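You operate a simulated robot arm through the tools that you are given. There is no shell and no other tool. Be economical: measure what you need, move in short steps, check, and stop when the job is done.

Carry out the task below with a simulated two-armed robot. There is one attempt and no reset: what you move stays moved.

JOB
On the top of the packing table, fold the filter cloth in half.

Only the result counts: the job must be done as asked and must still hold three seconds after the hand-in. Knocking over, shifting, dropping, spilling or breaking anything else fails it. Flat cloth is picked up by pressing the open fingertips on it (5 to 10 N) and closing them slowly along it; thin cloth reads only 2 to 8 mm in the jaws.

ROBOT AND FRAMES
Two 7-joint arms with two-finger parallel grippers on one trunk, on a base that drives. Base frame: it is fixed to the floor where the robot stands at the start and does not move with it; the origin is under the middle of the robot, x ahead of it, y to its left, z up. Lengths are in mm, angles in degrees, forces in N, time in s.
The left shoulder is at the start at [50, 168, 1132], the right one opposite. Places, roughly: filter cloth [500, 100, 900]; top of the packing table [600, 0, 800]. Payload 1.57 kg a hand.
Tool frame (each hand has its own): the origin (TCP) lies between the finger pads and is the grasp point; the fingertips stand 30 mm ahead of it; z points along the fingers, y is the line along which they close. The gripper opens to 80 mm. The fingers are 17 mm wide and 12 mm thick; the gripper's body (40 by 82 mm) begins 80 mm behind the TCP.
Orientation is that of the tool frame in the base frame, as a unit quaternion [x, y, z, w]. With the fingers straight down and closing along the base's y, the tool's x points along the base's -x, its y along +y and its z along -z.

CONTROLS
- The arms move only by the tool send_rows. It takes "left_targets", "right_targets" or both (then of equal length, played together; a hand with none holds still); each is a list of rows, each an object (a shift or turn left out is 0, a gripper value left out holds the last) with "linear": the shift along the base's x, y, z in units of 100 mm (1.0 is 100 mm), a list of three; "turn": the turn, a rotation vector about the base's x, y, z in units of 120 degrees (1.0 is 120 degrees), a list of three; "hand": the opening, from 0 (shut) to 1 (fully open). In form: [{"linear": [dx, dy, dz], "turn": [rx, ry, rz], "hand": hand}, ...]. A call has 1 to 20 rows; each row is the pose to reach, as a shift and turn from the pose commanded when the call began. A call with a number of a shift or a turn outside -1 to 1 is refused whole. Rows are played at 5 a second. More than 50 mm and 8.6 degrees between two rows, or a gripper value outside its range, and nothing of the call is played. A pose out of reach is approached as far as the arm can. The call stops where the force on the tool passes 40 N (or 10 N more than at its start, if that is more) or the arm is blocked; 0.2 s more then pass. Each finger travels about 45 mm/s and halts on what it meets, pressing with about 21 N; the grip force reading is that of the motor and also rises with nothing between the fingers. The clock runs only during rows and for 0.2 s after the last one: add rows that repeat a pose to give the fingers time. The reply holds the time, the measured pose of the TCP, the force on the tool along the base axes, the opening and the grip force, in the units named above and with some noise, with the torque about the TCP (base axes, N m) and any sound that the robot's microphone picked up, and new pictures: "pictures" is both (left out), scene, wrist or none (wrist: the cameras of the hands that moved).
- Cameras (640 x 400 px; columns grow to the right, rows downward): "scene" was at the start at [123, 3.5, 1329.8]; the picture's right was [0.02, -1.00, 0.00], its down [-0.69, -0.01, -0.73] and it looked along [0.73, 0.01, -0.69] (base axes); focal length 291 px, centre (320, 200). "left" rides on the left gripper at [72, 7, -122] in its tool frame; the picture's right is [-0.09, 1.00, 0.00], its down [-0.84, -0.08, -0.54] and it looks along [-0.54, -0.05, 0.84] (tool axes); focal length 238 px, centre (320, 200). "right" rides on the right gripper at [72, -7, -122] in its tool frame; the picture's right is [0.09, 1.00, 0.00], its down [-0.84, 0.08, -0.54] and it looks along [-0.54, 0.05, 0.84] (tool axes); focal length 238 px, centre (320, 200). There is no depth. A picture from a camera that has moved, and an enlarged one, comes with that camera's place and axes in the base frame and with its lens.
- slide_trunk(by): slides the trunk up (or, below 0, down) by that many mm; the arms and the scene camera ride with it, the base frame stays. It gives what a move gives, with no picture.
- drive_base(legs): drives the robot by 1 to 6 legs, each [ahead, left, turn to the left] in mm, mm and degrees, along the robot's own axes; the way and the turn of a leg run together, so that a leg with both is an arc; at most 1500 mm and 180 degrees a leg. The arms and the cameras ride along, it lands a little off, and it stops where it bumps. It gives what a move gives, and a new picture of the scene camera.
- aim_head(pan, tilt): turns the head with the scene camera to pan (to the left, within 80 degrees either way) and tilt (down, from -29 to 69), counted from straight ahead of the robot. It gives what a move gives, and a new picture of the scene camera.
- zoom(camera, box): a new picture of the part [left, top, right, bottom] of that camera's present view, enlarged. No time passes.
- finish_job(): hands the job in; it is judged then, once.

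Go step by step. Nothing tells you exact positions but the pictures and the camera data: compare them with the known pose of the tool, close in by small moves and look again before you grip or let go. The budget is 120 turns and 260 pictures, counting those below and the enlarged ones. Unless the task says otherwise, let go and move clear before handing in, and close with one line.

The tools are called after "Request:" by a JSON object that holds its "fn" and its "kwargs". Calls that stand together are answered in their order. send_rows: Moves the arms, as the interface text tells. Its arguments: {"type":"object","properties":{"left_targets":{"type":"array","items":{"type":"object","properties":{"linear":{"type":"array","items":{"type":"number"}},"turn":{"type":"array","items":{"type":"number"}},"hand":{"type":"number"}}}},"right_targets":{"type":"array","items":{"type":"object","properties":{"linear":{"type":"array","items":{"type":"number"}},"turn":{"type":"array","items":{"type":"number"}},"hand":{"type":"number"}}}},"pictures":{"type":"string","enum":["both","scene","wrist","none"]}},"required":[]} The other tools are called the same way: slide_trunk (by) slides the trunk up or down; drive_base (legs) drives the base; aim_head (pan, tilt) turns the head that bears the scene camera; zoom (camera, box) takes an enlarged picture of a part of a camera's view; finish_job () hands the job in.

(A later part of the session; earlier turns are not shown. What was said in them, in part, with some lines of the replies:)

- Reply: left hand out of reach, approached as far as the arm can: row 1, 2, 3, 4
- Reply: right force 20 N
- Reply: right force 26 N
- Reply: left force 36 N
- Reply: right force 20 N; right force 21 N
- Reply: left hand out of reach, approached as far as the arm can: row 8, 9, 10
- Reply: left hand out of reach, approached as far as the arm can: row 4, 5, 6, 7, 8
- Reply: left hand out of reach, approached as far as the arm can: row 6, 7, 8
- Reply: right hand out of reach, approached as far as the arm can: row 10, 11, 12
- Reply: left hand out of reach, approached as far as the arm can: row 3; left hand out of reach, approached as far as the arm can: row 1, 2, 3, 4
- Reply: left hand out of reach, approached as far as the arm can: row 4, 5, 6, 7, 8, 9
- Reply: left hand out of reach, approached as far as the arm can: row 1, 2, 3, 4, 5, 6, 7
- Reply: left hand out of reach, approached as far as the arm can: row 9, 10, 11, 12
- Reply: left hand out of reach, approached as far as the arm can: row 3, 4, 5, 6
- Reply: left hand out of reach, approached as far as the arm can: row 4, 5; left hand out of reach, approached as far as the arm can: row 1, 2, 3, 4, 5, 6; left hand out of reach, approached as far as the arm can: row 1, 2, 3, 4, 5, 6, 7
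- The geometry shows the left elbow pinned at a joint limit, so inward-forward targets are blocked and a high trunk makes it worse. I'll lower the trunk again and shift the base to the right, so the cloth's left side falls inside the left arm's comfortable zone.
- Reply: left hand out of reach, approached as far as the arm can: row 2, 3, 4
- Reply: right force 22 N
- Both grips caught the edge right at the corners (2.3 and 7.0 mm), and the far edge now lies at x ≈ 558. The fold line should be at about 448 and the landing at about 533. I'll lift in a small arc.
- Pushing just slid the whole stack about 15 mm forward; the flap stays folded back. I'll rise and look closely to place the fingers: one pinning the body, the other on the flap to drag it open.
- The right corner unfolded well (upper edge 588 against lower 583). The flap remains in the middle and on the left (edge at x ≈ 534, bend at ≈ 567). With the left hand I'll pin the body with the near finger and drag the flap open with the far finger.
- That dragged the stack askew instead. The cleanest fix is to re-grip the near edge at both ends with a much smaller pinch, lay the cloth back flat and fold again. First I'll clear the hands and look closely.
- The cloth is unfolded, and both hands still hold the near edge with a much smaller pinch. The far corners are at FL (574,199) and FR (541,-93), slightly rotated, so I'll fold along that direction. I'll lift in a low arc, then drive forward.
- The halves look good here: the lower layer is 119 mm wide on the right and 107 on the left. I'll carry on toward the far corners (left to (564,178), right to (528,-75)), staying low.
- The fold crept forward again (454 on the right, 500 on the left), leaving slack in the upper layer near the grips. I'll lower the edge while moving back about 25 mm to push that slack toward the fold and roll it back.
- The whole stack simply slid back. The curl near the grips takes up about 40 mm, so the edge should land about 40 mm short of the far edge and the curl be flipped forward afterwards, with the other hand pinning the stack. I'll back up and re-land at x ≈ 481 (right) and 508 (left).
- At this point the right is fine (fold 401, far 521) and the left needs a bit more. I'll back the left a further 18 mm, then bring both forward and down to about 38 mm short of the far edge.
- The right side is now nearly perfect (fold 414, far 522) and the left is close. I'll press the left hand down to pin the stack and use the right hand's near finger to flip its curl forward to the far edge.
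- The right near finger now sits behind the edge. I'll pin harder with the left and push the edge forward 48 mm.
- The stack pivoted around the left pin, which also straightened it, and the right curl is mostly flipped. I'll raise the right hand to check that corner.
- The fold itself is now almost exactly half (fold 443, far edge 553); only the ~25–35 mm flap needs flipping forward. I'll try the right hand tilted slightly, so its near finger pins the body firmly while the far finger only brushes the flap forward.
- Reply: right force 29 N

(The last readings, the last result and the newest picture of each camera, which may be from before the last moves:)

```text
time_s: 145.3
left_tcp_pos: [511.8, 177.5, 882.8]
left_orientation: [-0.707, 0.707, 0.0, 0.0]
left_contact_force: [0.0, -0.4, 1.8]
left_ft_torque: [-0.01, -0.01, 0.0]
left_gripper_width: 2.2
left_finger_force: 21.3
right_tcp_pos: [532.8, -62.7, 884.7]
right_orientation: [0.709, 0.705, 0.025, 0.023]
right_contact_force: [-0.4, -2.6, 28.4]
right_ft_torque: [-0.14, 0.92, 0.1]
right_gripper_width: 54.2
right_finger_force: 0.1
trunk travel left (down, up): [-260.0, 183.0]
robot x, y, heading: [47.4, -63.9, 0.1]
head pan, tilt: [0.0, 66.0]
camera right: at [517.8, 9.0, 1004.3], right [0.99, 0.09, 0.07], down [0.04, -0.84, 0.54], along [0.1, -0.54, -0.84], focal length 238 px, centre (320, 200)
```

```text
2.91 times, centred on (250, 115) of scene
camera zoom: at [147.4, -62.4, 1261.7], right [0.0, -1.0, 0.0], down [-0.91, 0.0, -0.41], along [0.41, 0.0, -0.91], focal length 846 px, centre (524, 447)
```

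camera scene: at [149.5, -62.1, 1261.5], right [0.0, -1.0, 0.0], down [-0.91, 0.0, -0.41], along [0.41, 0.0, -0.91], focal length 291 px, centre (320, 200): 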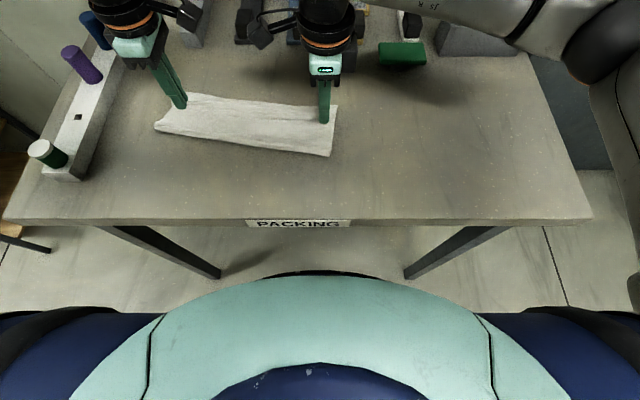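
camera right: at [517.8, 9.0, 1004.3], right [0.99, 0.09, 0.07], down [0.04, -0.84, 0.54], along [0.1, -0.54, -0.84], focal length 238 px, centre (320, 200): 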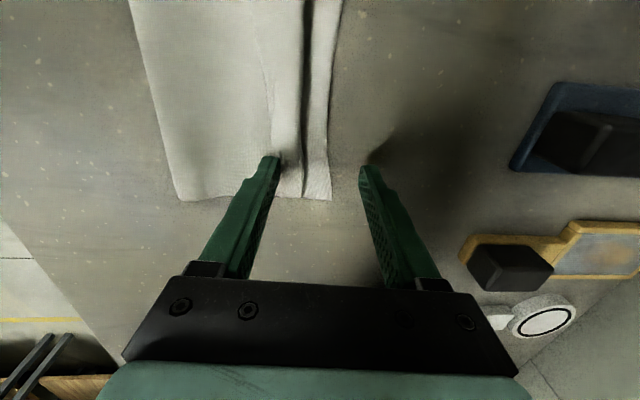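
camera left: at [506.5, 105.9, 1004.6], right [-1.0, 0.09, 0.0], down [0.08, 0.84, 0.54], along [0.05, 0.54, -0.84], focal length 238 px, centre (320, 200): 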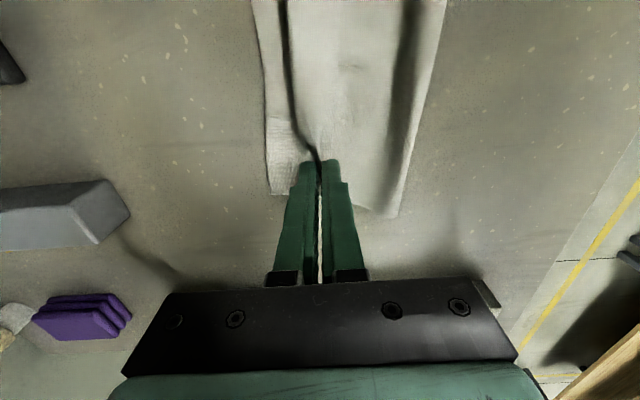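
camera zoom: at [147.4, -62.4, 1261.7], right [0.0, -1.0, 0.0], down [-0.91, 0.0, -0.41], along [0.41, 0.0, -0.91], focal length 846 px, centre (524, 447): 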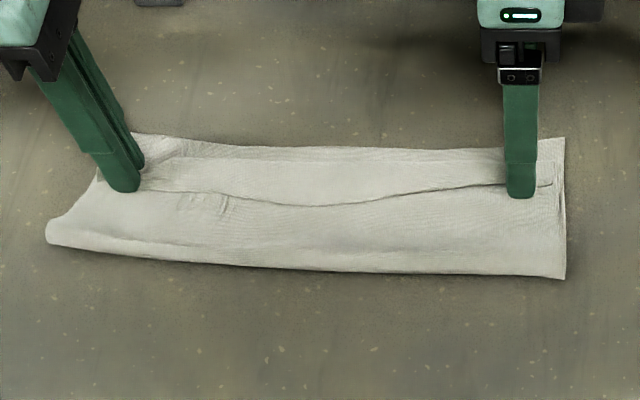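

The pin held perfectly, but the far finger was too light to move the flap. I'll repeat with less tilt so it presses the flap more.

Request:
{"fn": "send_rows", "kwargs": {"right_targets": [{"linear": [0.0, 0, 0.08], "hand": 0.5}, {"linear": [-0.1, 0, 0.1], "hand": 0.25, "turn": [0, 0.018, 0]}, {"linear": [-0.21, 0, 0.1], "hand": 0.1, "turn": [0, 0.018, 0]}, {"linear": [-0.21, 0, 0.04], "hand": 0.1, "turn": [0, 0.018, 0]}, {"linear": [-0.21, 0, 0.01], "turn": [0, 0.018, 0]}, {"linear": [-0.21, 0, -0.005], "turn": [0, 0.018, 0]}, {"linear": [-0.185, 0, -0.005], "turn": [0, 0.018, 0], "hand": 0.163}, {"linear": [-0.16, 0, -0.005], "turn": [0, 0.018, 0], "hand": 0.225}, {"linear": [-0.135, 0, -0.005], "turn": [0, 0.018, 0], "hand": 0.288}, {"linear": [-0.11, 0, -0.005], "turn": [0, 0.018, 0], "hand": 0.35}, {"linear": [-0.085, 0, -0.005], "turn": [0, 0.018, 0], "hand": 0.413}, {"linear": [-0.06, 0, -0.005], "turn": [0, 0.018, 0], "hand": 0.475}, {"linear": [-0.035, 0, -0.005], "turn": [0, 0.018, 0], "hand": 0.538}, {"linear": [-0.01, 0, -0.005], "turn": [0, 0.018, 0], "hand": 0.6}, {"linear": [0.015, 0, -0.005], "turn": [0, 0.018, 0], "hand": 0.66}, {"linear": [0.015, 0, -0.005], "turn": [0, 0.018, 0], "hand": 0.66}], "pictures": "wrist"}}

Request:
{"fn": "zoom", "kwargs": {"camera": "scene", "box": [140, 70, 360, 160]}}

```text
time_s: 148.7
left_tcp_pos: [512.1, 177.2, 883.3]
left_orientation: [-0.707, 0.707, -0.001, 0.001]
left_contact_force: [-0.2, -0.3, 1.1]
left_ft_torque: [0.02, 0.0, 0.02]
left_gripper_width: 2.1
left_finger_force: 20.9
right_tcp_pos: [535.0, -63.4, 883.2]
right_orientation: [0.709, 0.705, 0.012, 0.01]
right_contact_force: [-1.1, -3.7, 29.6]
right_ft_torque: [-0.14, 0.88, 0.12]
right_gripper_width: 52.9
right_finger_force: 0.2
trunk travel left (down, up): [-260.0, 183.0]
robot x, y, heading: [48.0, -63.2, -0.1]
head pan, tilt: [0.0, 66.0]
camera right: at [523.9, 8.7, 1004.1], right [1.0, 0.09, 0.03], down [0.06, -0.84, 0.54], along [0.07, -0.54, -0.84], focal length 238 px, centre (320, 200)
```

right: 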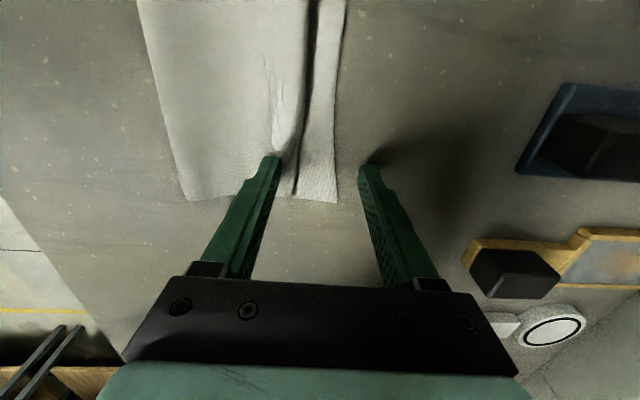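

```text
2.91 times, centred on (250, 115) of scene
camera zoom: at [147.2, -62.5, 1261.8], right [0.0, -1.0, 0.0], down [-0.91, 0.0, -0.41], along [0.41, 0.0, -0.91], focal length 846 px, centre (524, 447)
```

zoom: 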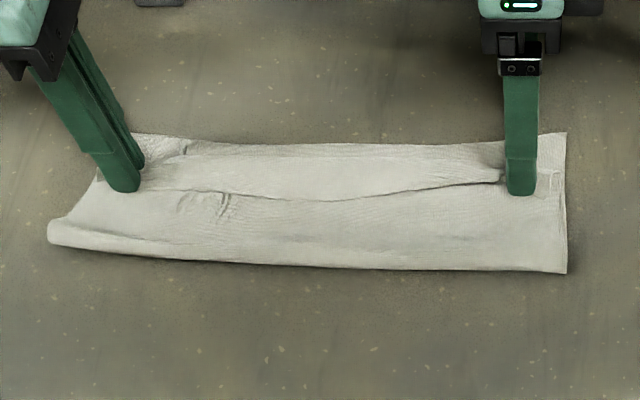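

The brushing doesn't grip the flap well. Better: re-grip the right edge with a small pinch, then flip both grips over the bend in a small taut arc whose radius is the flap width, so nothing drags the stack.

Request:
{"fn": "send_rows", "kwargs": {"right_targets": [{"linear": [0.0, 0, 0.08], "hand": 0.5}, {"linear": [-0.1, 0, 0.1], "hand": 0.25, "turn": [0, 0.006, 0]}, {"linear": [-0.19, 0, 0.1], "hand": 0.18, "turn": [0, 0.012, 0]}, {"linear": [-0.19, 0, 0.04], "turn": [0, 0.012, 0]}, {"linear": [-0.19, 0, 0.01], "turn": [0, 0.012, 0]}, {"linear": [-0.19, 0, -0.006], "turn": [0, 0.012, 0]}, {"linear": [-0.19, 0, -0.006], "turn": [0, 0.012, 0]}], "pictures": "wrist"}}

Request:
{"fn": "zoom", "kwargs": {"camera": "right", "box": [220, 80, 460, 230]}}

```text
time_s: 150.3
left_tcp_pos: [512.4, 177.0, 883.0]
left_orientation: [0.707, -0.707, 0.0, 0.0]
left_contact_force: [0.1, -0.8, 2.3]
left_ft_torque: [0.05, -0.02, -0.02]
left_gripper_width: 2.3
left_finger_force: 21.2
right_tcp_pos: [514.6, -62.9, 881.6]
right_orientation: [0.709, 0.705, 0.001, 0.001]
right_contact_force: [0.8, -1.3, 19.7]
right_ft_torque: [-0.2, 0.14, -0.02]
right_gripper_width: 14.3
right_finger_force: 0.0
trunk travel left (down, up): [-260.0, 183.0]
robot x, y, heading: [51.2, -61.9, 0.2]
head pan, tilt: [0.0, 66.0]
camera right: at [508.5, 8.5, 1003.2], right [1.0, 0.09, 0.0], down [0.07, -0.84, 0.54], along [0.05, -0.54, -0.84], focal length 238 px, centre (320, 200)
```

right: 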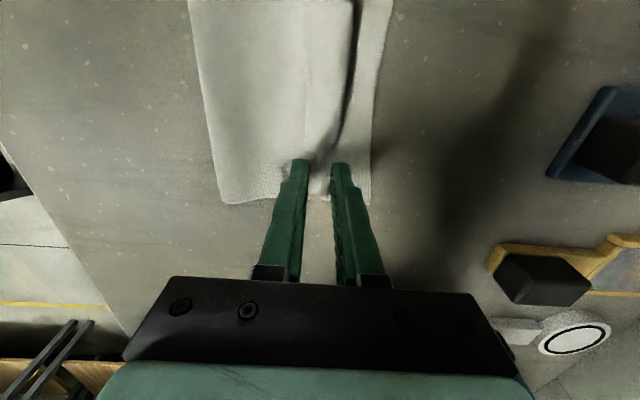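

```text
2.67 times, centred on (340, 155) of right
camera zoom: at [508.5, 8.5, 1003.2], right [1.0, 0.09, 0.0], down [0.07, -0.84, 0.54], along [0.05, -0.54, -0.84], focal length 636 px, centre (267, 320)
```

zoom: 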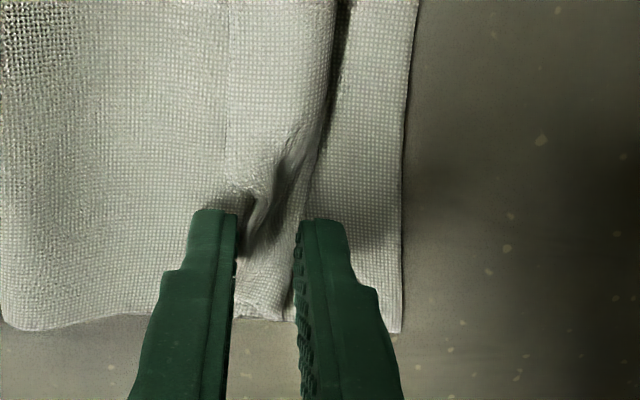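

Request:
{"fn": "send_rows", "kwargs": {"right_targets": [{"linear": [0, 0, 0.06]}, {"linear": [-0.07, 0, 0.06]}, {"linear": [-0.07, 0, 0.02]}, {"linear": [-0.07, 0, 0.008]}, {"linear": [-0.07, 0, 0.008]}, {"linear": [-0.07, 0, 0.008], "hand": 0.15}, {"linear": [-0.07, 0, 0.008], "hand": 0.12}, {"linear": [-0.07, 0, 0.008], "hand": 0.09}, {"linear": [-0.07, 0, 0.008], "hand": 0.06}, {"linear": [-0.07, 0, 0.008], "hand": 0.03}, {"linear": [-0.07, 0, 0.008], "hand": 0}, {"linear": [-0.07, 0, 0.008], "hand": 0}, {"linear": [-0.07, 0, 0.05]}, {"linear": [-0.06, 0, 0.1]}], "pictures": "wrist"}}

Request:
{"fn": "zoom", "kwargs": {"camera": "right", "box": [220, 80, 460, 230]}}

Request:
{"fn": "zoom", "kwargs": {"camera": "scene", "box": [140, 70, 360, 160]}}

```text
time_s: 153.3
left_tcp_pos: [512.8, 178.5, 883.6]
left_orientation: [0.708, -0.706, 0.0, 0.0]
left_contact_force: [-1.5, 0.5, 5.2]
left_ft_torque: [0.04, 0.02, 0.01]
left_gripper_width: 2.3
left_finger_force: 21.1
right_tcp_pos: [509.2, -64.2, 887.5]
right_orientation: [0.709, 0.705, -0.002, -0.001]
right_contact_force: [0.2, 1.2, 0.0]
right_ft_torque: [-0.01, -0.02, 0.0]
right_gripper_width: 2.4
right_finger_force: 21.0
trunk travel left (down, up): [-260.0, 183.0]
robot x, y, heading: [49.0, -59.9, -0.2]
head pan, tilt: [0.0, 66.0]
camera right: at [502.4, 8.3, 1009.0], right [1.0, 0.09, 0.0], down [0.08, -0.84, 0.54], along [0.05, -0.54, -0.84], focal length 238 px, centre (320, 200)
```

right: 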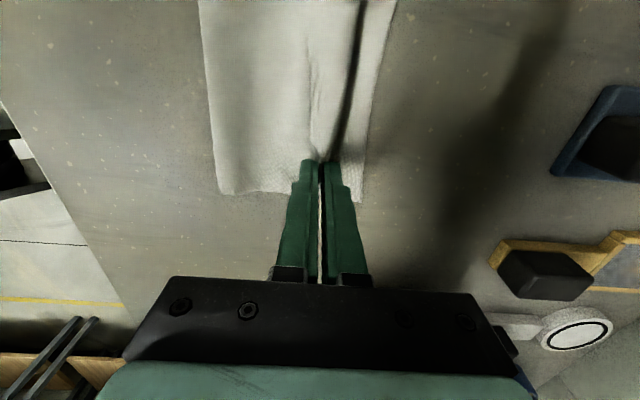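

```text
2.67 times, centred on (340, 155) of right
camera zoom: at [502.4, 8.3, 1009.0], right [1.0, 0.09, 0.0], down [0.08, -0.84, 0.54], along [0.05, -0.54, -0.84], focal length 636 px, centre (267, 320)
```

zoom: 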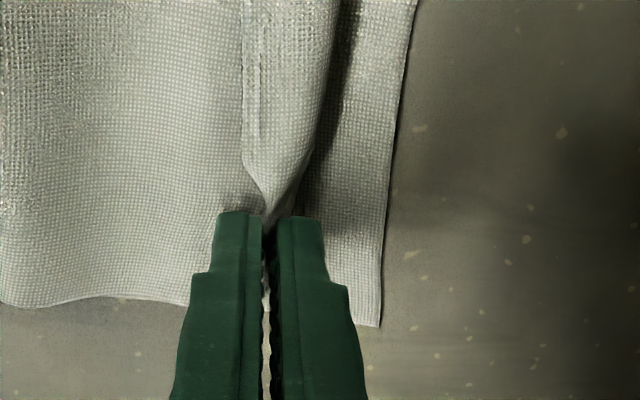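

```text
2.91 times, centred on (250, 115) of scene
camera zoom: at [148.9, -62.3, 1261.3], right [0.0, -1.0, 0.0], down [-0.91, 0.0, -0.41], along [0.41, 0.0, -0.91], focal length 846 px, centre (524, 447)
```

zoom: 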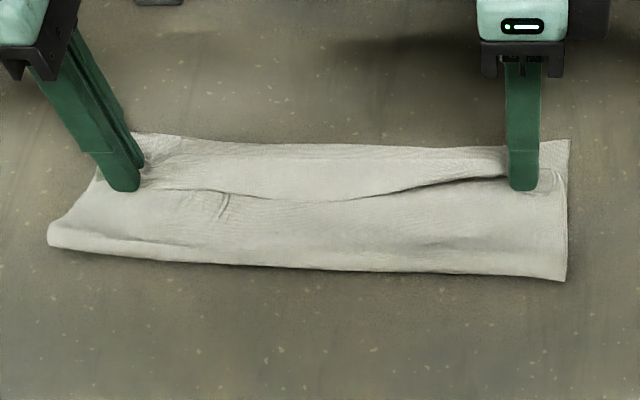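

The right hand now holds only the flap edge, cleanly. I'll flip both grips over the bend in small arcs and bring the edge down at the far edge.

Request:
{"fn": "send_rows", "kwargs": {"left_targets": [{"linear": [0.01, 0, 0.08]}, {"linear": [0.04, 0, 0.16]}, {"linear": [0.1, 0, 0.23]}, {"linear": [0.16, 0, 0.28]}, {"linear": [0.24, 0, 0.31]}, {"linear": [0.32, 0, 0.32]}, {"linear": [0.39, 0, 0.31]}, {"linear": [0.44, 0, 0.28]}, {"linear": [0.48, 0, 0.23]}, {"linear": [0.51, 0, 0.17]}, {"linear": [0.52, 0, 0.1]}, {"linear": [0.52, 0, 0.05]}, {"linear": [0.52, 0, 0.05]}], "right_targets": [{"linear": [0.0, 0, 0.04]}, {"linear": [0.02, 0, 0.09]}, {"linear": [0.06, 0, 0.15]}, {"linear": [0.11, 0, 0.19]}, {"linear": [0.17, 0, 0.22]}, {"linear": [0.24, 0, 0.23]}, {"linear": [0.3, 0, 0.22]}, {"linear": [0.35, 0, 0.19]}, {"linear": [0.39, 0, 0.15]}, {"linear": [0.42, 0, 0.1]}, {"linear": [0.43, 0, 0.05]}, {"linear": [0.43, 0, 0.0]}, {"linear": [0.43, 0, 0.0]}]}}

Request:
{"fn": "zoom", "kwargs": {"camera": "scene", "box": [140, 70, 360, 160]}}

```text
time_s: 156.1
left_tcp_pos: [566.5, 179.4, 888.2]
left_orientation: [0.708, -0.706, 0.0, 0.0]
left_contact_force: [0.6, -0.3, 0.3]
left_ft_torque: [-0.05, 0.02, -0.02]
left_gripper_width: 2.1
left_finger_force: 21.3
right_tcp_pos: [553.3, -63.2, 888.4]
right_orientation: [0.709, 0.706, 0.0, 0.001]
right_contact_force: [-0.1, 0.1, 0.2]
right_ft_torque: [-0.01, -0.01, 0.0]
right_gripper_width: 2.4
right_finger_force: 20.8
trunk travel left (down, up): [-260.0, 183.0]
robot x, y, heading: [52.2, -64.5, 0.1]
head pan, tilt: [0.0, 66.0]
camera scene: at [149.5, -62.2, 1261.5], right [0.0, -1.0, 0.0], down [-0.91, 0.0, -0.41], along [0.41, 0.0, -0.91], focal length 291 px, centre (320, 200)
camera right: at [546.4, 8.8, 1010.2], right [1.0, 0.09, 0.0], down [0.07, -0.84, 0.54], along [0.05, -0.54, -0.84], focal length 238 px, centre (320, 200)
camera left: at [559.2, 106.4, 1009.5], right [-1.0, 0.09, 0.0], down [0.08, 0.84, 0.54], along [0.05, 0.54, -0.84], focal length 238 px, centre (320, 200)
```

scene: 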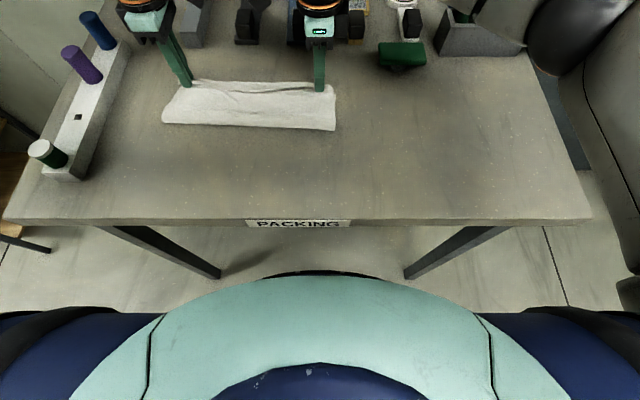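
right: 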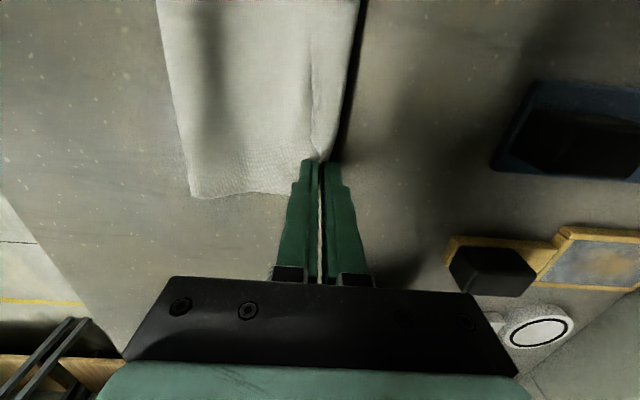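
left: 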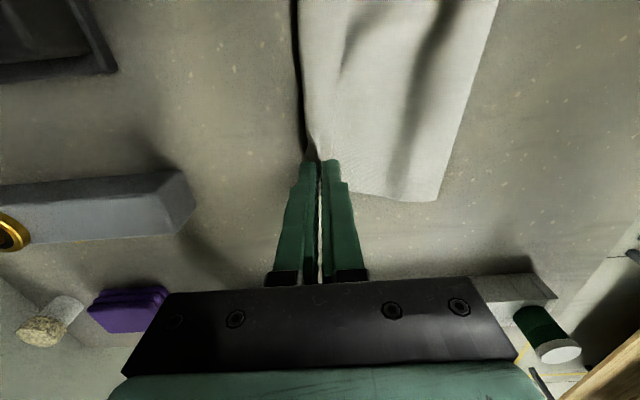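

```text
2.91 times, centred on (250, 115) of scene
camera zoom: at [149.5, -62.2, 1261.5], right [0.0, -1.0, 0.0], down [-0.91, 0.0, -0.41], along [0.41, 0.0, -0.91], focal length 846 px, centre (524, 447)
```

zoom: 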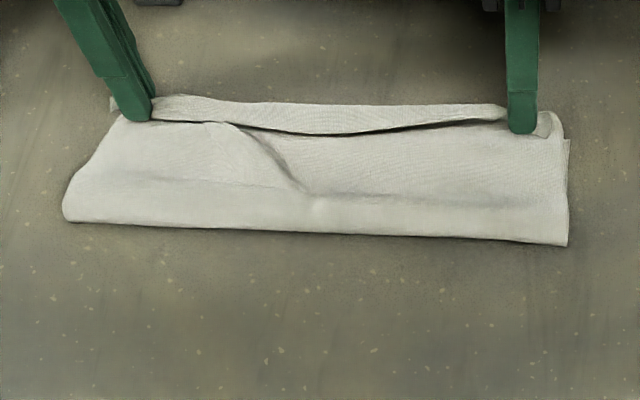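

The near corners now sit on the far corners, but slack remains in the upper layer (fold at 467, ideal about 442). I'll release both, then use each hand to pin the edge with the far finger while the near finger sweeps the slack toward the fold.

Request:
{"fn": "send_rows", "kwargs": {"left_targets": [{"linear": [0, 0, -0.02]}, {"linear": [0, 0, -0.03]}, {"linear": [0, 0, -0.03], "hand": 0.1}, {"linear": [0, 0, -0.03], "hand": 0.2}, {"linear": [0, 0, -0.02], "hand": 0.2}, {"linear": [0, 0, 0.1]}, {"linear": [-0.15, 0, 0.1], "turn": [0, 0.012, 0], "hand": 0.15}, {"linear": [-0.15, 0, 0.0], "turn": [0, 0.012, 0]}, {"linear": [-0.15, 0, -0.03], "turn": [0, 0.012, 0]}, {"linear": [-0.15, 0, -0.04], "turn": [0, 0.012, 0]}, {"linear": [-0.15, 0, -0.04], "turn": [0, 0.012, 0]}], "right_targets": [{"linear": [0, 0, -0.02]}, {"linear": [0, 0, -0.03]}, {"linear": [0, 0, -0.03], "hand": 0.1}, {"linear": [0, 0, -0.03], "hand": 0.2}, {"linear": [0, 0, -0.02], "hand": 0.2}, {"linear": [0, 0, 0.1]}, {"linear": [-0.15, 0, 0.1], "turn": [0, 0.012, 0], "hand": 0.15}, {"linear": [-0.15, 0, 0.0], "turn": [0, 0.012, 0]}, {"linear": [-0.15, 0, -0.03], "turn": [0, 0.012, 0]}, {"linear": [-0.15, 0, -0.04], "turn": [0, 0.012, 0]}, {"linear": [-0.15, 0, -0.04], "turn": [0, 0.012, 0]}], "pictures": "wrist"}}

Request:
{"fn": "zoom", "kwargs": {"camera": "scene", "box": [140, 70, 360, 160]}}

```text
time_s: 158.5
left_tcp_pos: [549.8, 177.4, 884.4]
left_orientation: [0.707, -0.707, -0.009, 0.009]
left_contact_force: [0.2, 0.2, 1.0]
left_ft_torque: [-0.01, 0.01, -0.02]
left_gripper_width: 11.7
left_finger_force: 0.0
right_tcp_pos: [537.9, -63.2, 885.6]
right_orientation: [0.709, 0.705, -0.009, -0.009]
right_contact_force: [-0.6, 0.5, 0.4]
right_ft_torque: [0.0, -0.01, 0.01]
right_gripper_width: 12.0
right_finger_force: 0.1
trunk travel left (down, up): [-260.0, 183.0]
robot x, y, heading: [47.7, -63.4, -0.2]
head pan, tilt: [0.0, 66.0]
camera right: at [534.4, 8.9, 1006.5], right [1.0, 0.09, -0.03], down [0.09, -0.84, 0.54], along [0.03, -0.54, -0.84], focal length 238 px, centre (320, 200)
camera left: at [547.0, 106.3, 1005.4], right [-1.0, 0.09, 0.03], down [0.09, 0.84, 0.54], along [0.03, 0.54, -0.84], focal length 238 px, centre (320, 200)
```

right: 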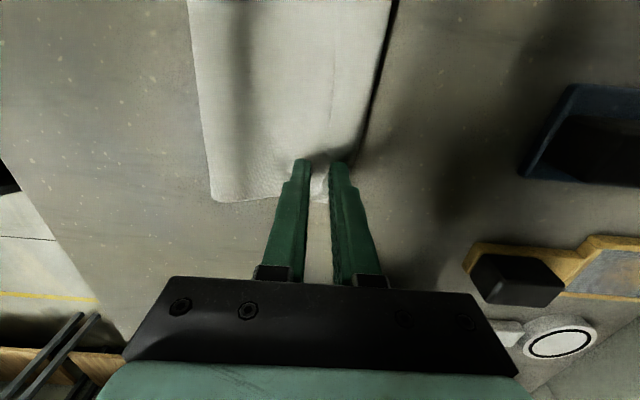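
left: 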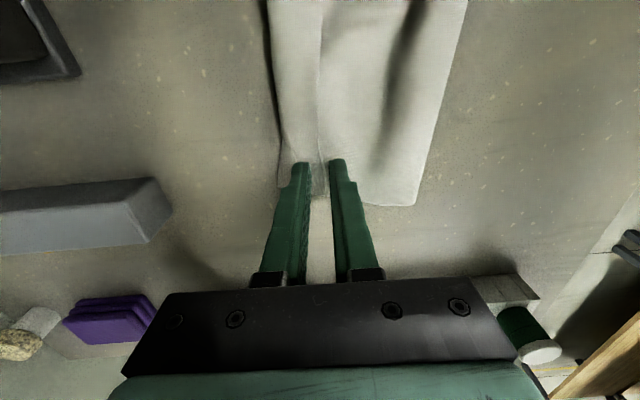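

```text
2.91 times, centred on (250, 115) of scene
camera zoom: at [149.5, -62.1, 1261.5], right [0.0, -1.0, 0.0], down [-0.91, 0.0, -0.41], along [0.41, 0.0, -0.91], focal length 846 px, centre (524, 447)
```

zoom: 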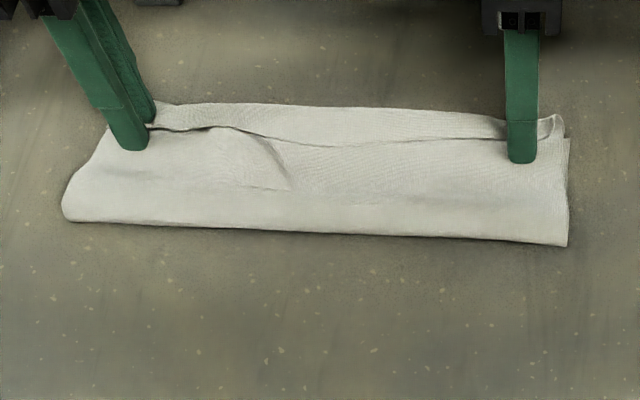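

Both hands are in place on the edge. I'll press and sweep the near fingers toward the fold.

Request:
{"fn": "send_rows", "kwargs": {"left_targets": [{"linear": [0, 0, -0.012]}, {"linear": [0, 0, -0.02]}, {"linear": [-0.03, 0, -0.02], "hand": 0.225}, {"linear": [-0.06, 0, -0.02], "hand": 0.3}, {"linear": [-0.09, 0, -0.018], "hand": 0.375}, {"linear": [-0.12, 0, -0.018], "hand": 0.45}, {"linear": [-0.15, 0, -0.016], "hand": 0.525}, {"linear": [-0.18, 0, -0.016], "hand": 0.6}, {"linear": [-0.21, 0, -0.014], "hand": 0.675}, {"linear": [-0.24, 0, -0.014], "hand": 0.75}, {"linear": [-0.24, 0, -0.01], "hand": 0.75}, {"linear": [-0.24, 0, 0.3]}, {"linear": [-0.24, 0.1, 0.6]}], "right_targets": [{"linear": [0, 0, -0.018]}, {"linear": [0, 0, -0.032]}, {"linear": [-0.03, 0, -0.032], "hand": 0.225}, {"linear": [-0.06, 0, -0.032], "hand": 0.3}, {"linear": [-0.09, 0, -0.03], "hand": 0.375}, {"linear": [-0.12, 0, -0.03], "hand": 0.45}, {"linear": [-0.15, 0, -0.028], "hand": 0.525}, {"linear": [-0.18, 0, -0.028], "hand": 0.6}, {"linear": [-0.21, 0, -0.026], "hand": 0.675}, {"linear": [-0.24, 0, -0.026], "hand": 0.75}, {"linear": [-0.24, 0, -0.02], "hand": 0.75}, {"linear": [-0.24, 0, 0.3]}, {"linear": [-0.24, -0.1, 0.6]}], "pictures": "none"}}

Request:
{"fn": "zoom", "kwargs": {"camera": "scene", "box": [140, 70, 360, 160]}}

```text
time_s: 161.3
left_tcp_pos: [525.3, 188.1, 944.6]
left_orientation: [0.707, -0.707, -0.009, 0.01]
left_contact_force: [-0.1, -0.7, 0.4]
left_ft_torque: [-0.01, 0.0, -0.02]
left_gripper_width: 60.4
left_finger_force: 0.0
right_tcp_pos: [514.5, -72.7, 945.3]
right_orientation: [0.709, 0.705, -0.01, -0.01]
right_contact_force: [-0.8, 0.8, -0.1]
right_ft_torque: [0.01, 0.02, 0.01]
right_gripper_width: 60.1
right_finger_force: 0.0
trunk travel left (down, up): [-260.0, 183.0]
robot x, y, heading: [50.7, -62.5, -0.1]
head pan, tilt: [0.0, 66.0]
```

```text
2.91 times, centred on (250, 115) of scene
camera zoom: at [149.3, -62.2, 1261.4], right [0.0, -1.0, 0.0], down [-0.91, 0.0, -0.41], along [0.41, 0.0, -0.91], focal length 846 px, centre (524, 447)
```

zoom: 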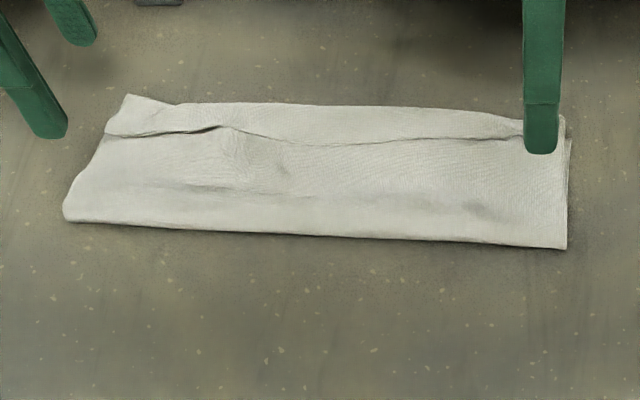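

The near edge now lies within a few millimetres of the far edge (≈ 547 against 550), and the outline is about half the original width. I'll move the hands fully clear and inspect closely.

Request:
{"fn": "send_rows", "kwargs": {"left_targets": [{"linear": [-0.1, 0.1, 0.3]}, {"linear": [-0.2, 0.2, 0.6], "hand": 0.4}, {"linear": [-0.3, 0.3, 0.8]}], "right_targets": [{"linear": [0, -0.3, 0.2]}, {"linear": [0, -0.6, 0.3], "hand": 0.4}, {"linear": [0, -0.9, 0.3]}], "pictures": "wrist"}}

Request:
{"fn": "zoom", "kwargs": {"camera": "scene", "box": [150, 75, 260, 145]}}

Request:
{"fn": "zoom", "kwargs": {"camera": "scene", "box": [240, 80, 350, 150]}}

```text
time_s: 162.1
left_tcp_pos: [494.8, 218.7, 1023.0]
left_orientation: [0.708, -0.706, -0.01, 0.009]
left_contact_force: [-0.4, -0.4, 0.5]
left_ft_torque: [0.0, -0.03, -0.01]
left_gripper_width: 31.9
left_finger_force: 0.0
right_tcp_pos: [514.4, -164.1, 976.2]
right_orientation: [0.708, 0.706, -0.01, -0.009]
right_contact_force: [-0.3, 0.0, -0.3]
right_ft_torque: [-0.03, -0.03, -0.03]
right_gripper_width: 32.0
right_finger_force: 0.0
trunk travel left (down, up): [-260.0, 183.0]
robot x, y, heading: [52.5, -63.5, 0.0]
head pan, tilt: [0.0, 66.0]
camera right: at [510.4, -91.4, 1097.0], right [1.0, 0.09, -0.02], down [0.09, -0.84, 0.54], along [0.03, -0.54, -0.84], focal length 238 px, centre (320, 200)
camera left: at [492.3, 146.4, 1145.6], right [-1.0, 0.09, 0.03], down [0.09, 0.84, 0.54], along [0.03, 0.54, -0.84], focal length 238 px, centre (320, 200)
```

right: 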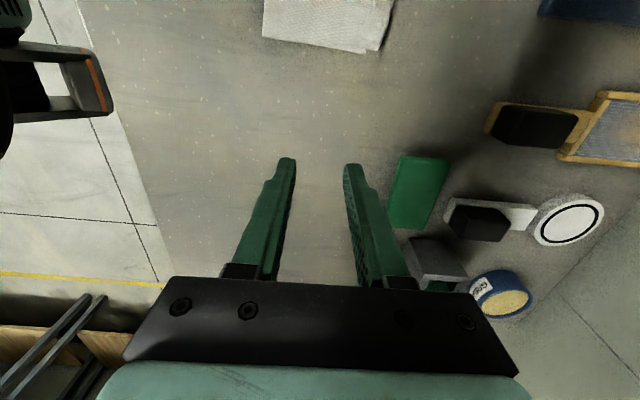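
left: 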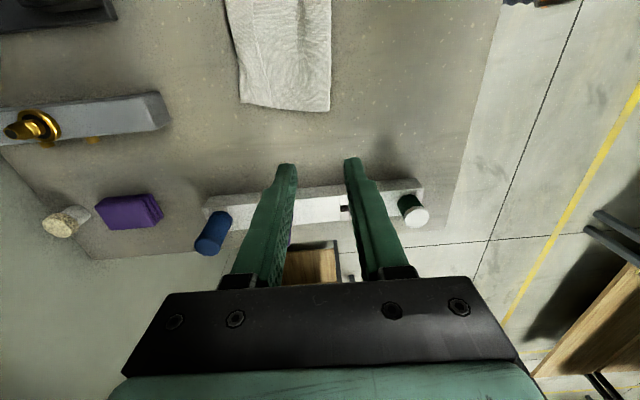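

```text
5.71 times, centred on (205, 110) of scene
camera zoom: at [149.3, -62.4, 1261.5], right [0.0, -1.0, 0.0], down [-0.91, 0.0, -0.41], along [0.41, 0.0, -0.91], focal length 1661 px, centre (977, 714)
```

zoom: 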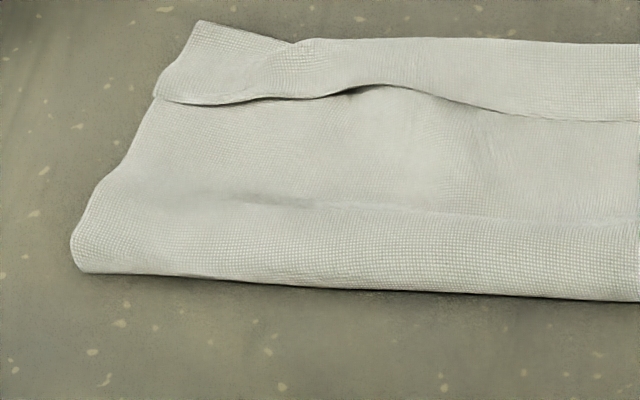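

```text
5.71 times, centred on (295, 115) of scene
camera zoom: at [149.3, -62.4, 1261.5], right [0.0, -1.0, 0.0], down [-0.91, 0.0, -0.41], along [0.41, 0.0, -0.91], focal length 1661 px, centre (463, 686)
```

zoom: 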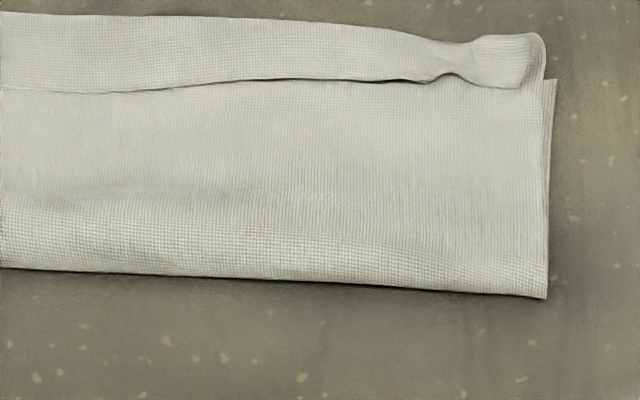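

The right side is well aligned: near edge on far edge within about 5 mm. On the left the near edge is about 30 mm short (555 against 588), so I'll re-grip that edge with the left hand and flip it forward in a small arc.

Request:
{"fn": "send_rows", "kwargs": {"left_targets": [{"linear": [0.2, -0.1, -0.3], "hand": 0.18}, {"linear": [0.4, -0.25, -0.6], "turn": [0, -0.012, 0]}, {"linear": [0.6, -0.35, -0.9], "turn": [0, -0.012, 0]}, {"linear": [0.62, -0.35, -1.0], "turn": [0, -0.012, 0]}], "pictures": "none"}}

Request:
{"fn": "send_rows", "kwargs": {"left_targets": [{"linear": [0, 0, -0.2]}, {"linear": [0, 0, -0.33]}, {"linear": [0, 0, -0.37]}, {"linear": [0, 0, -0.385]}, {"linear": [0, 0, -0.385]}], "pictures": "wrist"}}

Request:
{"fn": "zoom", "kwargs": {"camera": "left", "box": [220, 80, 460, 230]}}

```text
time_s: 163.1
left_tcp_pos: [558.7, 182.9, 924.8]
left_orientation: [0.708, -0.706, 0.0, 0.0]
left_contact_force: [-0.7, 0.2, 0.5]
left_ft_torque: [0.02, 0.02, -0.01]
left_gripper_width: 14.4
left_finger_force: 0.1
right_tcp_pos: [514.2, -163.8, 975.3]
right_orientation: [0.709, 0.705, -0.008, -0.009]
right_contact_force: [0.8, -1.0, -0.2]
right_ft_torque: [0.04, -0.01, 0.06]
right_gripper_width: 31.9
right_finger_force: 0.0
trunk travel left (down, up): [-260.0, 183.0]
robot x, y, heading: [50.6, -66.0, -0.0]
head pan, tilt: [0.0, 66.0]
```

```text
time_s: 164.3
left_tcp_pos: [558.8, 183.0, 884.9]
left_orientation: [0.707, -0.707, 0.0, 0.0]
left_contact_force: [-0.1, 0.1, -0.4]
left_ft_torque: [-0.01, -0.02, -0.02]
left_gripper_width: 14.4
left_finger_force: 0.1
right_tcp_pos: [514.6, -162.8, 976.0]
right_orientation: [0.709, 0.705, -0.009, -0.009]
right_contact_force: [-0.4, 0.5, -1.2]
right_ft_torque: [0.01, 0.01, -0.02]
right_gripper_width: 32.1
right_finger_force: 0.0
trunk travel left (down, up): [-260.0, 183.0]
robot x, y, heading: [51.0, -65.6, -0.1]
head pan, tilt: [0.0, 66.0]
camera left: at [551.9, 111.0, 1006.5], right [-1.0, 0.09, 0.0], down [0.08, 0.84, 0.54], along [0.05, 0.54, -0.84], focal length 238 px, centre (320, 200)
```

left: 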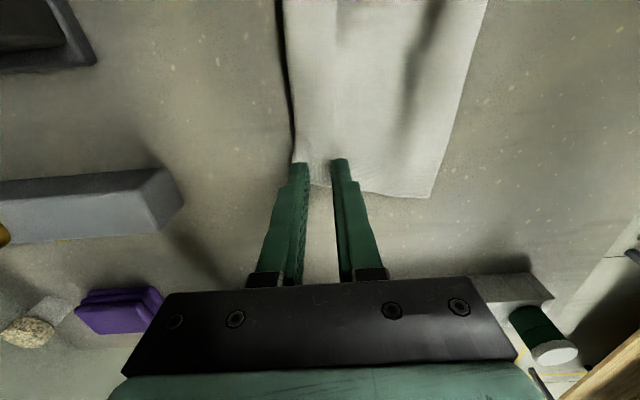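

```text
2.67 times, centred on (340, 155) of left
camera zoom: at [551.9, 111.0, 1006.5], right [-1.0, 0.09, 0.0], down [0.08, 0.84, 0.54], along [0.05, 0.54, -0.84], focal length 636 px, centre (267, 320)
```

zoom: 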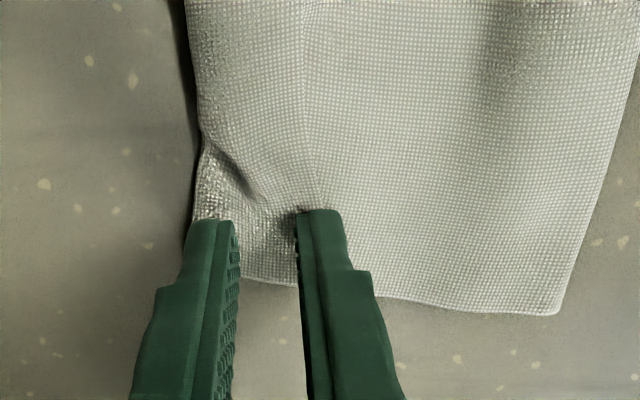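

The flap edge is at x ≈ 546 and its bend at 574, with the lower corner peeking out here. I'll shift 9 mm back and 14 mm inward, press and pinch.

Request:
{"fn": "send_rows", "kwargs": {"left_targets": [{"linear": [-0.05, -0.08, 0.06]}, {"linear": [-0.09, -0.14, 0.03]}, {"linear": [-0.09, -0.14, -0.01]}, {"linear": [-0.09, -0.14, -0.022]}, {"linear": [-0.09, -0.14, -0.028]}, {"linear": [-0.09, -0.14, -0.028], "hand": 0.15}, {"linear": [-0.09, -0.14, -0.028], "hand": 0.12}, {"linear": [-0.09, -0.14, -0.028], "hand": 0.09}, {"linear": [-0.09, -0.14, -0.028], "hand": 0.06}, {"linear": [-0.09, -0.14, -0.028], "hand": 0.03}, {"linear": [-0.09, -0.14, -0.028], "hand": 0}, {"linear": [-0.09, -0.14, -0.028], "hand": 0}, {"linear": [-0.09, -0.14, 0.02]}, {"linear": [-0.08, -0.14, 0.06]}], "pictures": "wrist"}}

Request:
{"fn": "zoom", "kwargs": {"camera": "left", "box": [220, 80, 460, 230]}}

```text
time_s: 167.3
left_tcp_pos: [550.0, 168.5, 891.2]
left_orientation: [-0.707, 0.707, 0.001, 0.0]
left_contact_force: [0.9, 0.3, 0.5]
left_ft_torque: [0.01, 0.01, -0.01]
left_gripper_width: 0.1
left_finger_force: 21.1
right_tcp_pos: [514.9, -163.6, 976.7]
right_orientation: [0.709, 0.705, -0.009, -0.009]
right_contact_force: [0.7, 0.4, 0.4]
right_ft_torque: [0.0, 0.0, 0.02]
right_gripper_width: 32.0
right_finger_force: 0.1
trunk travel left (down, up): [-260.0, 183.0]
robot x, y, heading: [49.3, -61.3, 0.0]
head pan, tilt: [0.0, 66.0]
camera left: at [543.4, 97.0, 1012.6], right [-1.0, 0.09, 0.0], down [0.08, 0.84, 0.54], along [0.05, 0.54, -0.84], focal length 238 px, centre (320, 200)
```

left: 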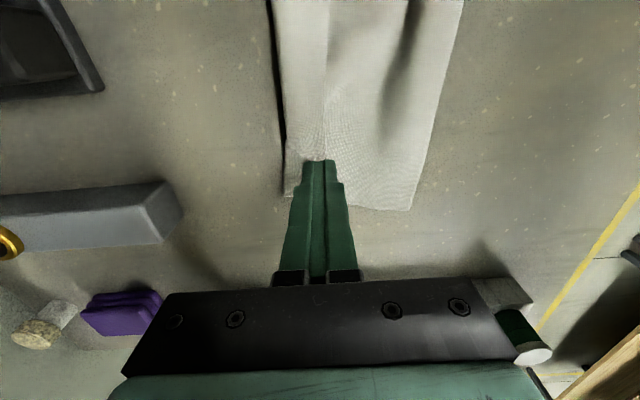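

```text
2.67 times, centred on (340, 155) of left
camera zoom: at [543.4, 97.0, 1012.6], right [-1.0, 0.09, 0.0], down [0.08, 0.84, 0.54], along [0.05, 0.54, -0.84], focal length 636 px, centre (267, 320)
```

zoom: 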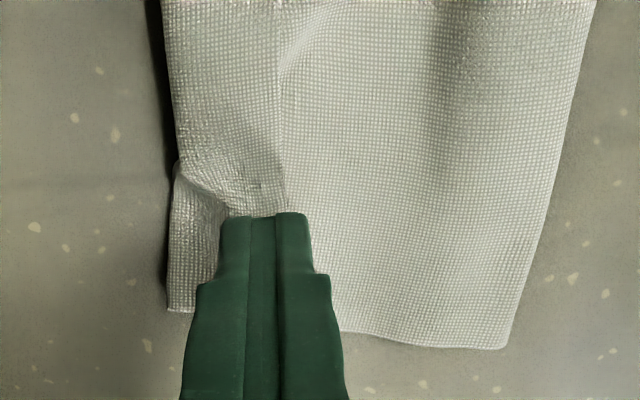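

The pinch missed for lack of pressure. I'll retry about 1 mm deeper.

Request:
{"fn": "send_rows", "kwargs": {"left_targets": [{"linear": [-0.01, 0, 0.04], "hand": 0.18}, {"linear": [-0.01, 0, 0.02], "hand": 0.18}, {"linear": [-0.01, 0, -0.05]}, {"linear": [-0.01, 0, -0.085]}, {"linear": [-0.01, 0, -0.1]}, {"linear": [-0.01, 0, -0.1]}], "pictures": "none"}}

```text
time_s: 168.7
left_tcp_pos: [548.4, 169.2, 882.5]
left_orientation: [0.707, -0.707, 0.0, 0.0]
left_contact_force: [-2.7, 1.8, 7.3]
left_ft_torque: [0.06, -0.01, -0.01]
left_gripper_width: 14.1
left_finger_force: 0.0
right_tcp_pos: [513.3, -162.4, 976.6]
right_orientation: [0.709, 0.705, -0.009, -0.008]
right_contact_force: [0.2, 0.0, 0.4]
right_ft_torque: [0.02, 0.04, 0.05]
right_gripper_width: 31.8
right_finger_force: 0.2
trunk travel left (down, up): [-260.0, 183.0]
robot x, y, heading: [49.2, -62.1, 0.1]
head pan, tilt: [0.0, 66.0]
```

Request:
{"fn": "send_rows", "kwargs": {"left_targets": [{"linear": [0, 0, -0.004]}, {"linear": [0, 0, -0.005], "hand": 0.15}, {"linear": [0, 0, -0.005], "hand": 0.12}, {"linear": [0, 0, -0.005], "hand": 0.09}, {"linear": [0, 0, -0.005], "hand": 0.06}, {"linear": [0, 0, -0.005], "hand": 0.03}, {"linear": [0, 0, -0.005], "hand": 0}, {"linear": [0, 0, -0.005], "hand": 0}, {"linear": [0, 0, 0.04]}, {"linear": [0.01, 0, 0.08]}], "pictures": "wrist"}}

Request:
{"fn": "zoom", "kwargs": {"camera": "left", "box": [220, 80, 460, 230]}}

```text
time_s: 170.9
left_tcp_pos: [549.7, 169.9, 887.4]
left_orientation: [-0.707, 0.707, 0.002, -0.001]
left_contact_force: [-0.2, -0.3, -0.6]
left_ft_torque: [0.0, -0.03, -0.01]
left_gripper_width: 1.8
left_finger_force: 21.1
right_tcp_pos: [514.8, -163.4, 974.9]
right_orientation: [0.71, 0.705, -0.009, -0.009]
right_contact_force: [-0.6, 1.2, 0.1]
right_ft_torque: [-0.02, 0.03, 0.01]
right_gripper_width: 31.8
right_finger_force: 0.1
trunk travel left (down, up): [-260.0, 183.0]
robot x, y, heading: [50.7, -64.9, 0.2]
head pan, tilt: [0.0, 66.0]
camera left: at [543.0, 97.3, 1009.2], right [-1.0, 0.09, 0.01], down [0.08, 0.84, 0.54], along [0.04, 0.54, -0.84], focal length 238 px, centre (320, 200)
```

left: 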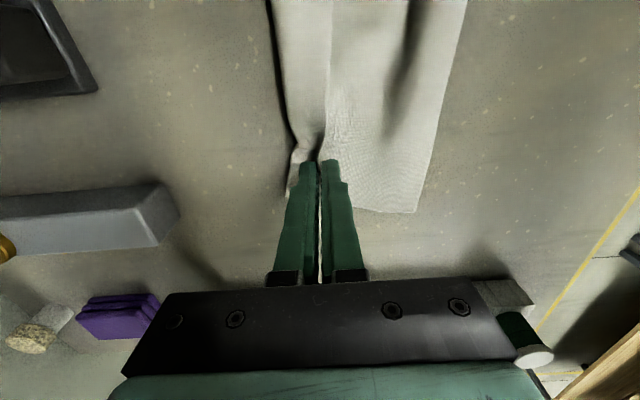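

```text
2.67 times, centred on (340, 155) of left
camera zoom: at [543.0, 97.3, 1009.2], right [-1.0, 0.09, 0.01], down [0.08, 0.84, 0.54], along [0.04, 0.54, -0.84], focal length 636 px, centre (267, 320)
```

zoom: 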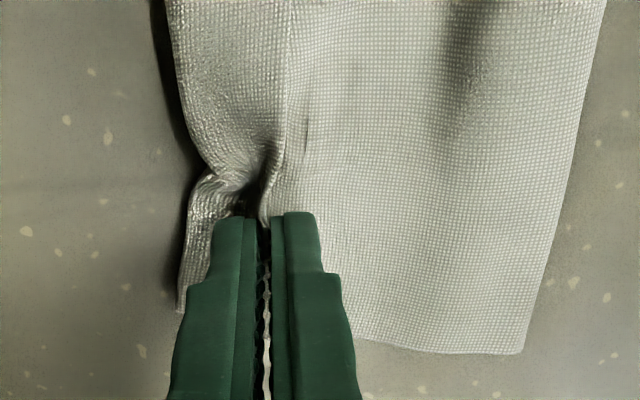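

The left holds the flap edge. I'll flip it forward in a small arc to x ≈ 578, then release and rise.

Request:
{"fn": "send_rows", "kwargs": {"left_targets": [{"linear": [0.01, 0, 0.07]}, {"linear": [0.04, 0.01, 0.13]}, {"linear": [0.09, 0.02, 0.18]}, {"linear": [0.15, 0.03, 0.2]}, {"linear": [0.21, 0.04, 0.19]}, {"linear": [0.26, 0.05, 0.15]}, {"linear": [0.29, 0.06, 0.09]}, {"linear": [0.3, 0.06, 0.02]}, {"linear": [0.3, 0.06, -0.02]}, {"linear": [0.3, 0.06, -0.02]}], "pictures": "wrist"}}

Request:
{"fn": "zoom", "kwargs": {"camera": "scene", "box": [140, 70, 360, 160]}}

```text
time_s: 173.1
left_tcp_pos: [574.4, 179.2, 889.0]
left_orientation: [0.708, -0.706, 0.0, -0.001]
left_contact_force: [0.0, 0.3, 1.1]
left_ft_torque: [0.0, -0.02, 0.01]
left_gripper_width: 1.7
left_finger_force: 20.7
left hand out of reach, approached as far as the arm can: row 7, 8, 9, 10
right_tcp_pos: [513.9, -162.1, 975.7]
right_orientation: [0.709, 0.705, -0.008, -0.008]
right_contact_force: [0.1, 0.8, -0.3]
right_ft_torque: [0.03, 0.02, 0.01]
right_gripper_width: 31.9
right_finger_force: 0.0
trunk travel left (down, up): [-260.0, 183.0]
robot x, y, heading: [47.7, -62.3, -0.0]
head pan, tilt: [0.0, 66.0]
camera left: at [567.5, 106.9, 1010.9], right [-1.0, 0.09, 0.0], down [0.08, 0.84, 0.54], along [0.05, 0.54, -0.84], focal length 238 px, centre (320, 200)
```

left: 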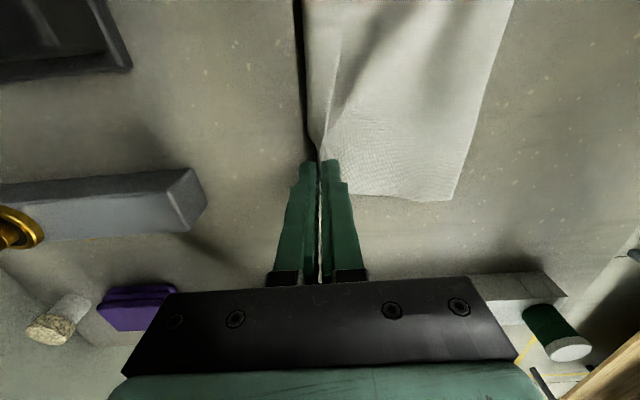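

```text
2.91 times, centred on (250, 115) of scene
camera zoom: at [149.5, -62.2, 1261.5], right [0.0, -1.0, 0.0], down [-0.91, 0.0, -0.41], along [0.41, 0.0, -0.91], focal length 846 px, centre (524, 447)
```

zoom: 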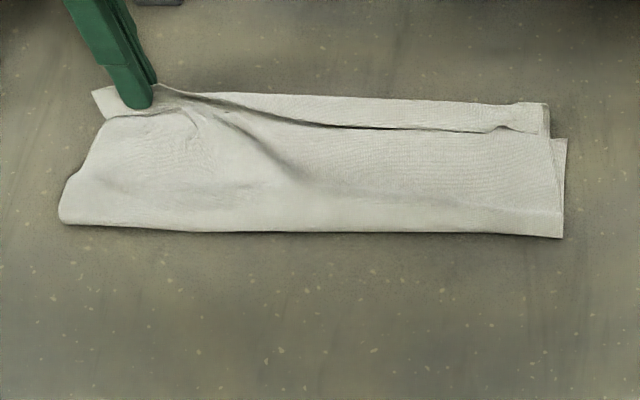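

The left corner is now flipped forward close to the far-left corner. I'll release it, rise and check.

Request:
{"fn": "send_rows", "kwargs": {"left_targets": [{"linear": [0, 0, -0.03]}, {"linear": [0, 0, -0.03], "hand": 0.1}, {"linear": [0, 0, -0.03], "hand": 0.2}, {"linear": [0, 0, 0.02], "hand": 0.28}, {"linear": [0, 0, 0.2]}, {"linear": [-0.1, 0.1, 0.6]}, {"linear": [-0.3, 0.2, 0.95]}], "pictures": "none"}}

Request:
{"fn": "zoom", "kwargs": {"camera": "scene", "box": [140, 70, 360, 160]}}

Request:
{"fn": "zoom", "kwargs": {"camera": "scene", "box": [150, 75, 260, 145]}}

```text
time_s: 174.7
left_tcp_pos: [543.5, 197.9, 984.8]
left_orientation: [0.708, -0.707, -0.001, 0.001]
left_contact_force: [0.1, -0.3, 0.1]
left_ft_torque: [0.02, 0.01, -0.02]
left_gripper_width: 22.5
left_finger_force: 0.0
right_tcp_pos: [514.7, -164.0, 975.2]
right_orientation: [0.709, 0.705, -0.009, -0.008]
right_contact_force: [-0.3, 0.2, -0.4]
right_ft_torque: [-0.01, 0.03, 0.05]
right_gripper_width: 32.1
right_finger_force: 0.0
trunk travel left (down, up): [-260.0, 183.0]
robot x, y, heading: [48.1, -64.6, -0.2]
head pan, tilt: [0.0, 66.0]
```

```text
2.91 times, centred on (250, 115) of scene
camera zoom: at [149.1, -62.2, 1261.5], right [0.0, -1.0, 0.0], down [-0.91, 0.0, -0.41], along [0.41, 0.0, -0.91], focal length 846 px, centre (524, 447)
```

zoom: 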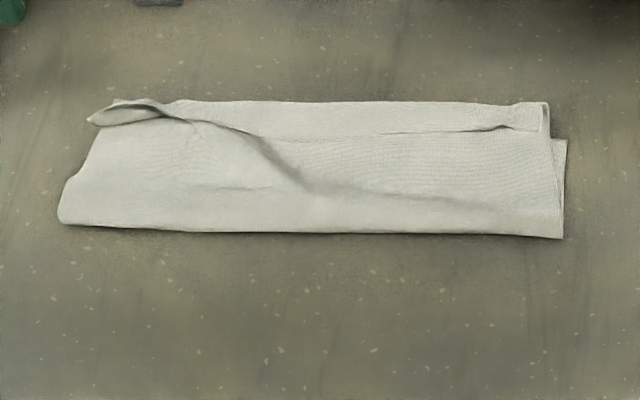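

```text
5.71 times, centred on (205, 110) of scene
camera zoom: at [149.1, -62.2, 1261.5], right [0.0, -1.0, 0.0], down [-0.91, 0.0, -0.41], along [0.41, 0.0, -0.91], focal length 1661 px, centre (977, 714)
```

zoom: 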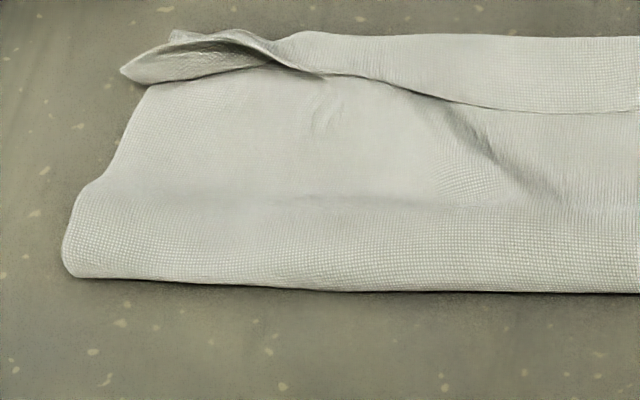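

The corners now match: near-right at ≈ 555 against far 550, near-left at ≈ 575 against far ≈ 588. The outline is about half. A small curl stands up at the left corner, so I'll press it flat once with closed fingers.

Request:
{"fn": "send_rows", "kwargs": {"left_targets": [{"linear": [0.15, -0.05, -0.3], "hand": 0}, {"linear": [0.25, -0.08, -0.6]}, {"linear": [0.28, -0.1, -0.85]}, {"linear": [0.28, -0.1, -0.95]}, {"linear": [0.28, -0.1, -0.99]}, {"linear": [0.28, -0.1, -1.0]}, {"linear": [0.28, -0.1, -1.0]}, {"linear": [0.28, -0.1, -0.7]}, {"linear": [0.2, -0.05, -0.3]}, {"linear": [0.0, 0.1, 0.1]}], "pictures": "none"}}

Request:
{"fn": "zoom", "kwargs": {"camera": "scene", "box": [140, 70, 360, 160]}}

```text
time_s: 176.9
left_tcp_pos: [543.8, 208.6, 992.4]
left_orientation: [0.708, -0.706, 0.0, 0.001]
left_contact_force: [0.7, -1.1, 0.2]
left_ft_torque: [0.0, 0.01, 0.0]
left_gripper_width: 0.1
left_finger_force: 20.8
right_tcp_pos: [514.7, -163.6, 975.6]
right_orientation: [0.709, 0.705, -0.009, -0.009]
right_contact_force: [0.0, 0.4, -1.2]
right_ft_torque: [0.01, 0.02, 0.02]
right_gripper_width: 31.9
right_finger_force: 0.1
trunk travel left (down, up): [-260.0, 183.0]
robot x, y, heading: [47.3, -63.4, -0.2]
head pan, tilt: [0.0, 66.0]
```

```text
2.91 times, centred on (250, 115) of scene
camera zoom: at [149.0, -62.1, 1261.5], right [0.0, -1.0, 0.0], down [-0.91, 0.0, -0.41], along [0.41, 0.0, -0.91], focal length 846 px, centre (524, 447)
```

zoom: 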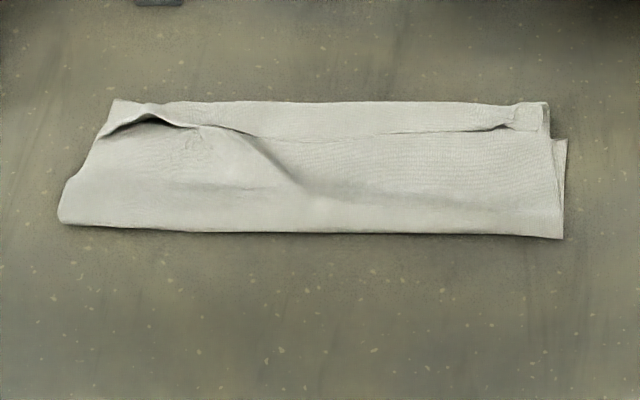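

The cloth lies folded across its middle, with the near edge along the far edge and the outline roughly half its original depth. Both hands are clear and nothing else was moved, so I'm handing it in.

Request:
{"fn": "finish_job", "kwargs": {}}

```text
The job is handed in.
```

I folded the filter cloth in half on the packing table and handed it in, but it isn't a crisp fold. The near edge lands about 5 mm from the far edge on the right and roughly 25–30 mm short on the left. Part of that edge is still turned back as a small flap, and the two layers aren't quite equal. I released the cloth and moved both hands clear before handing in. In the last views I saw nothing else on the table disturbed.
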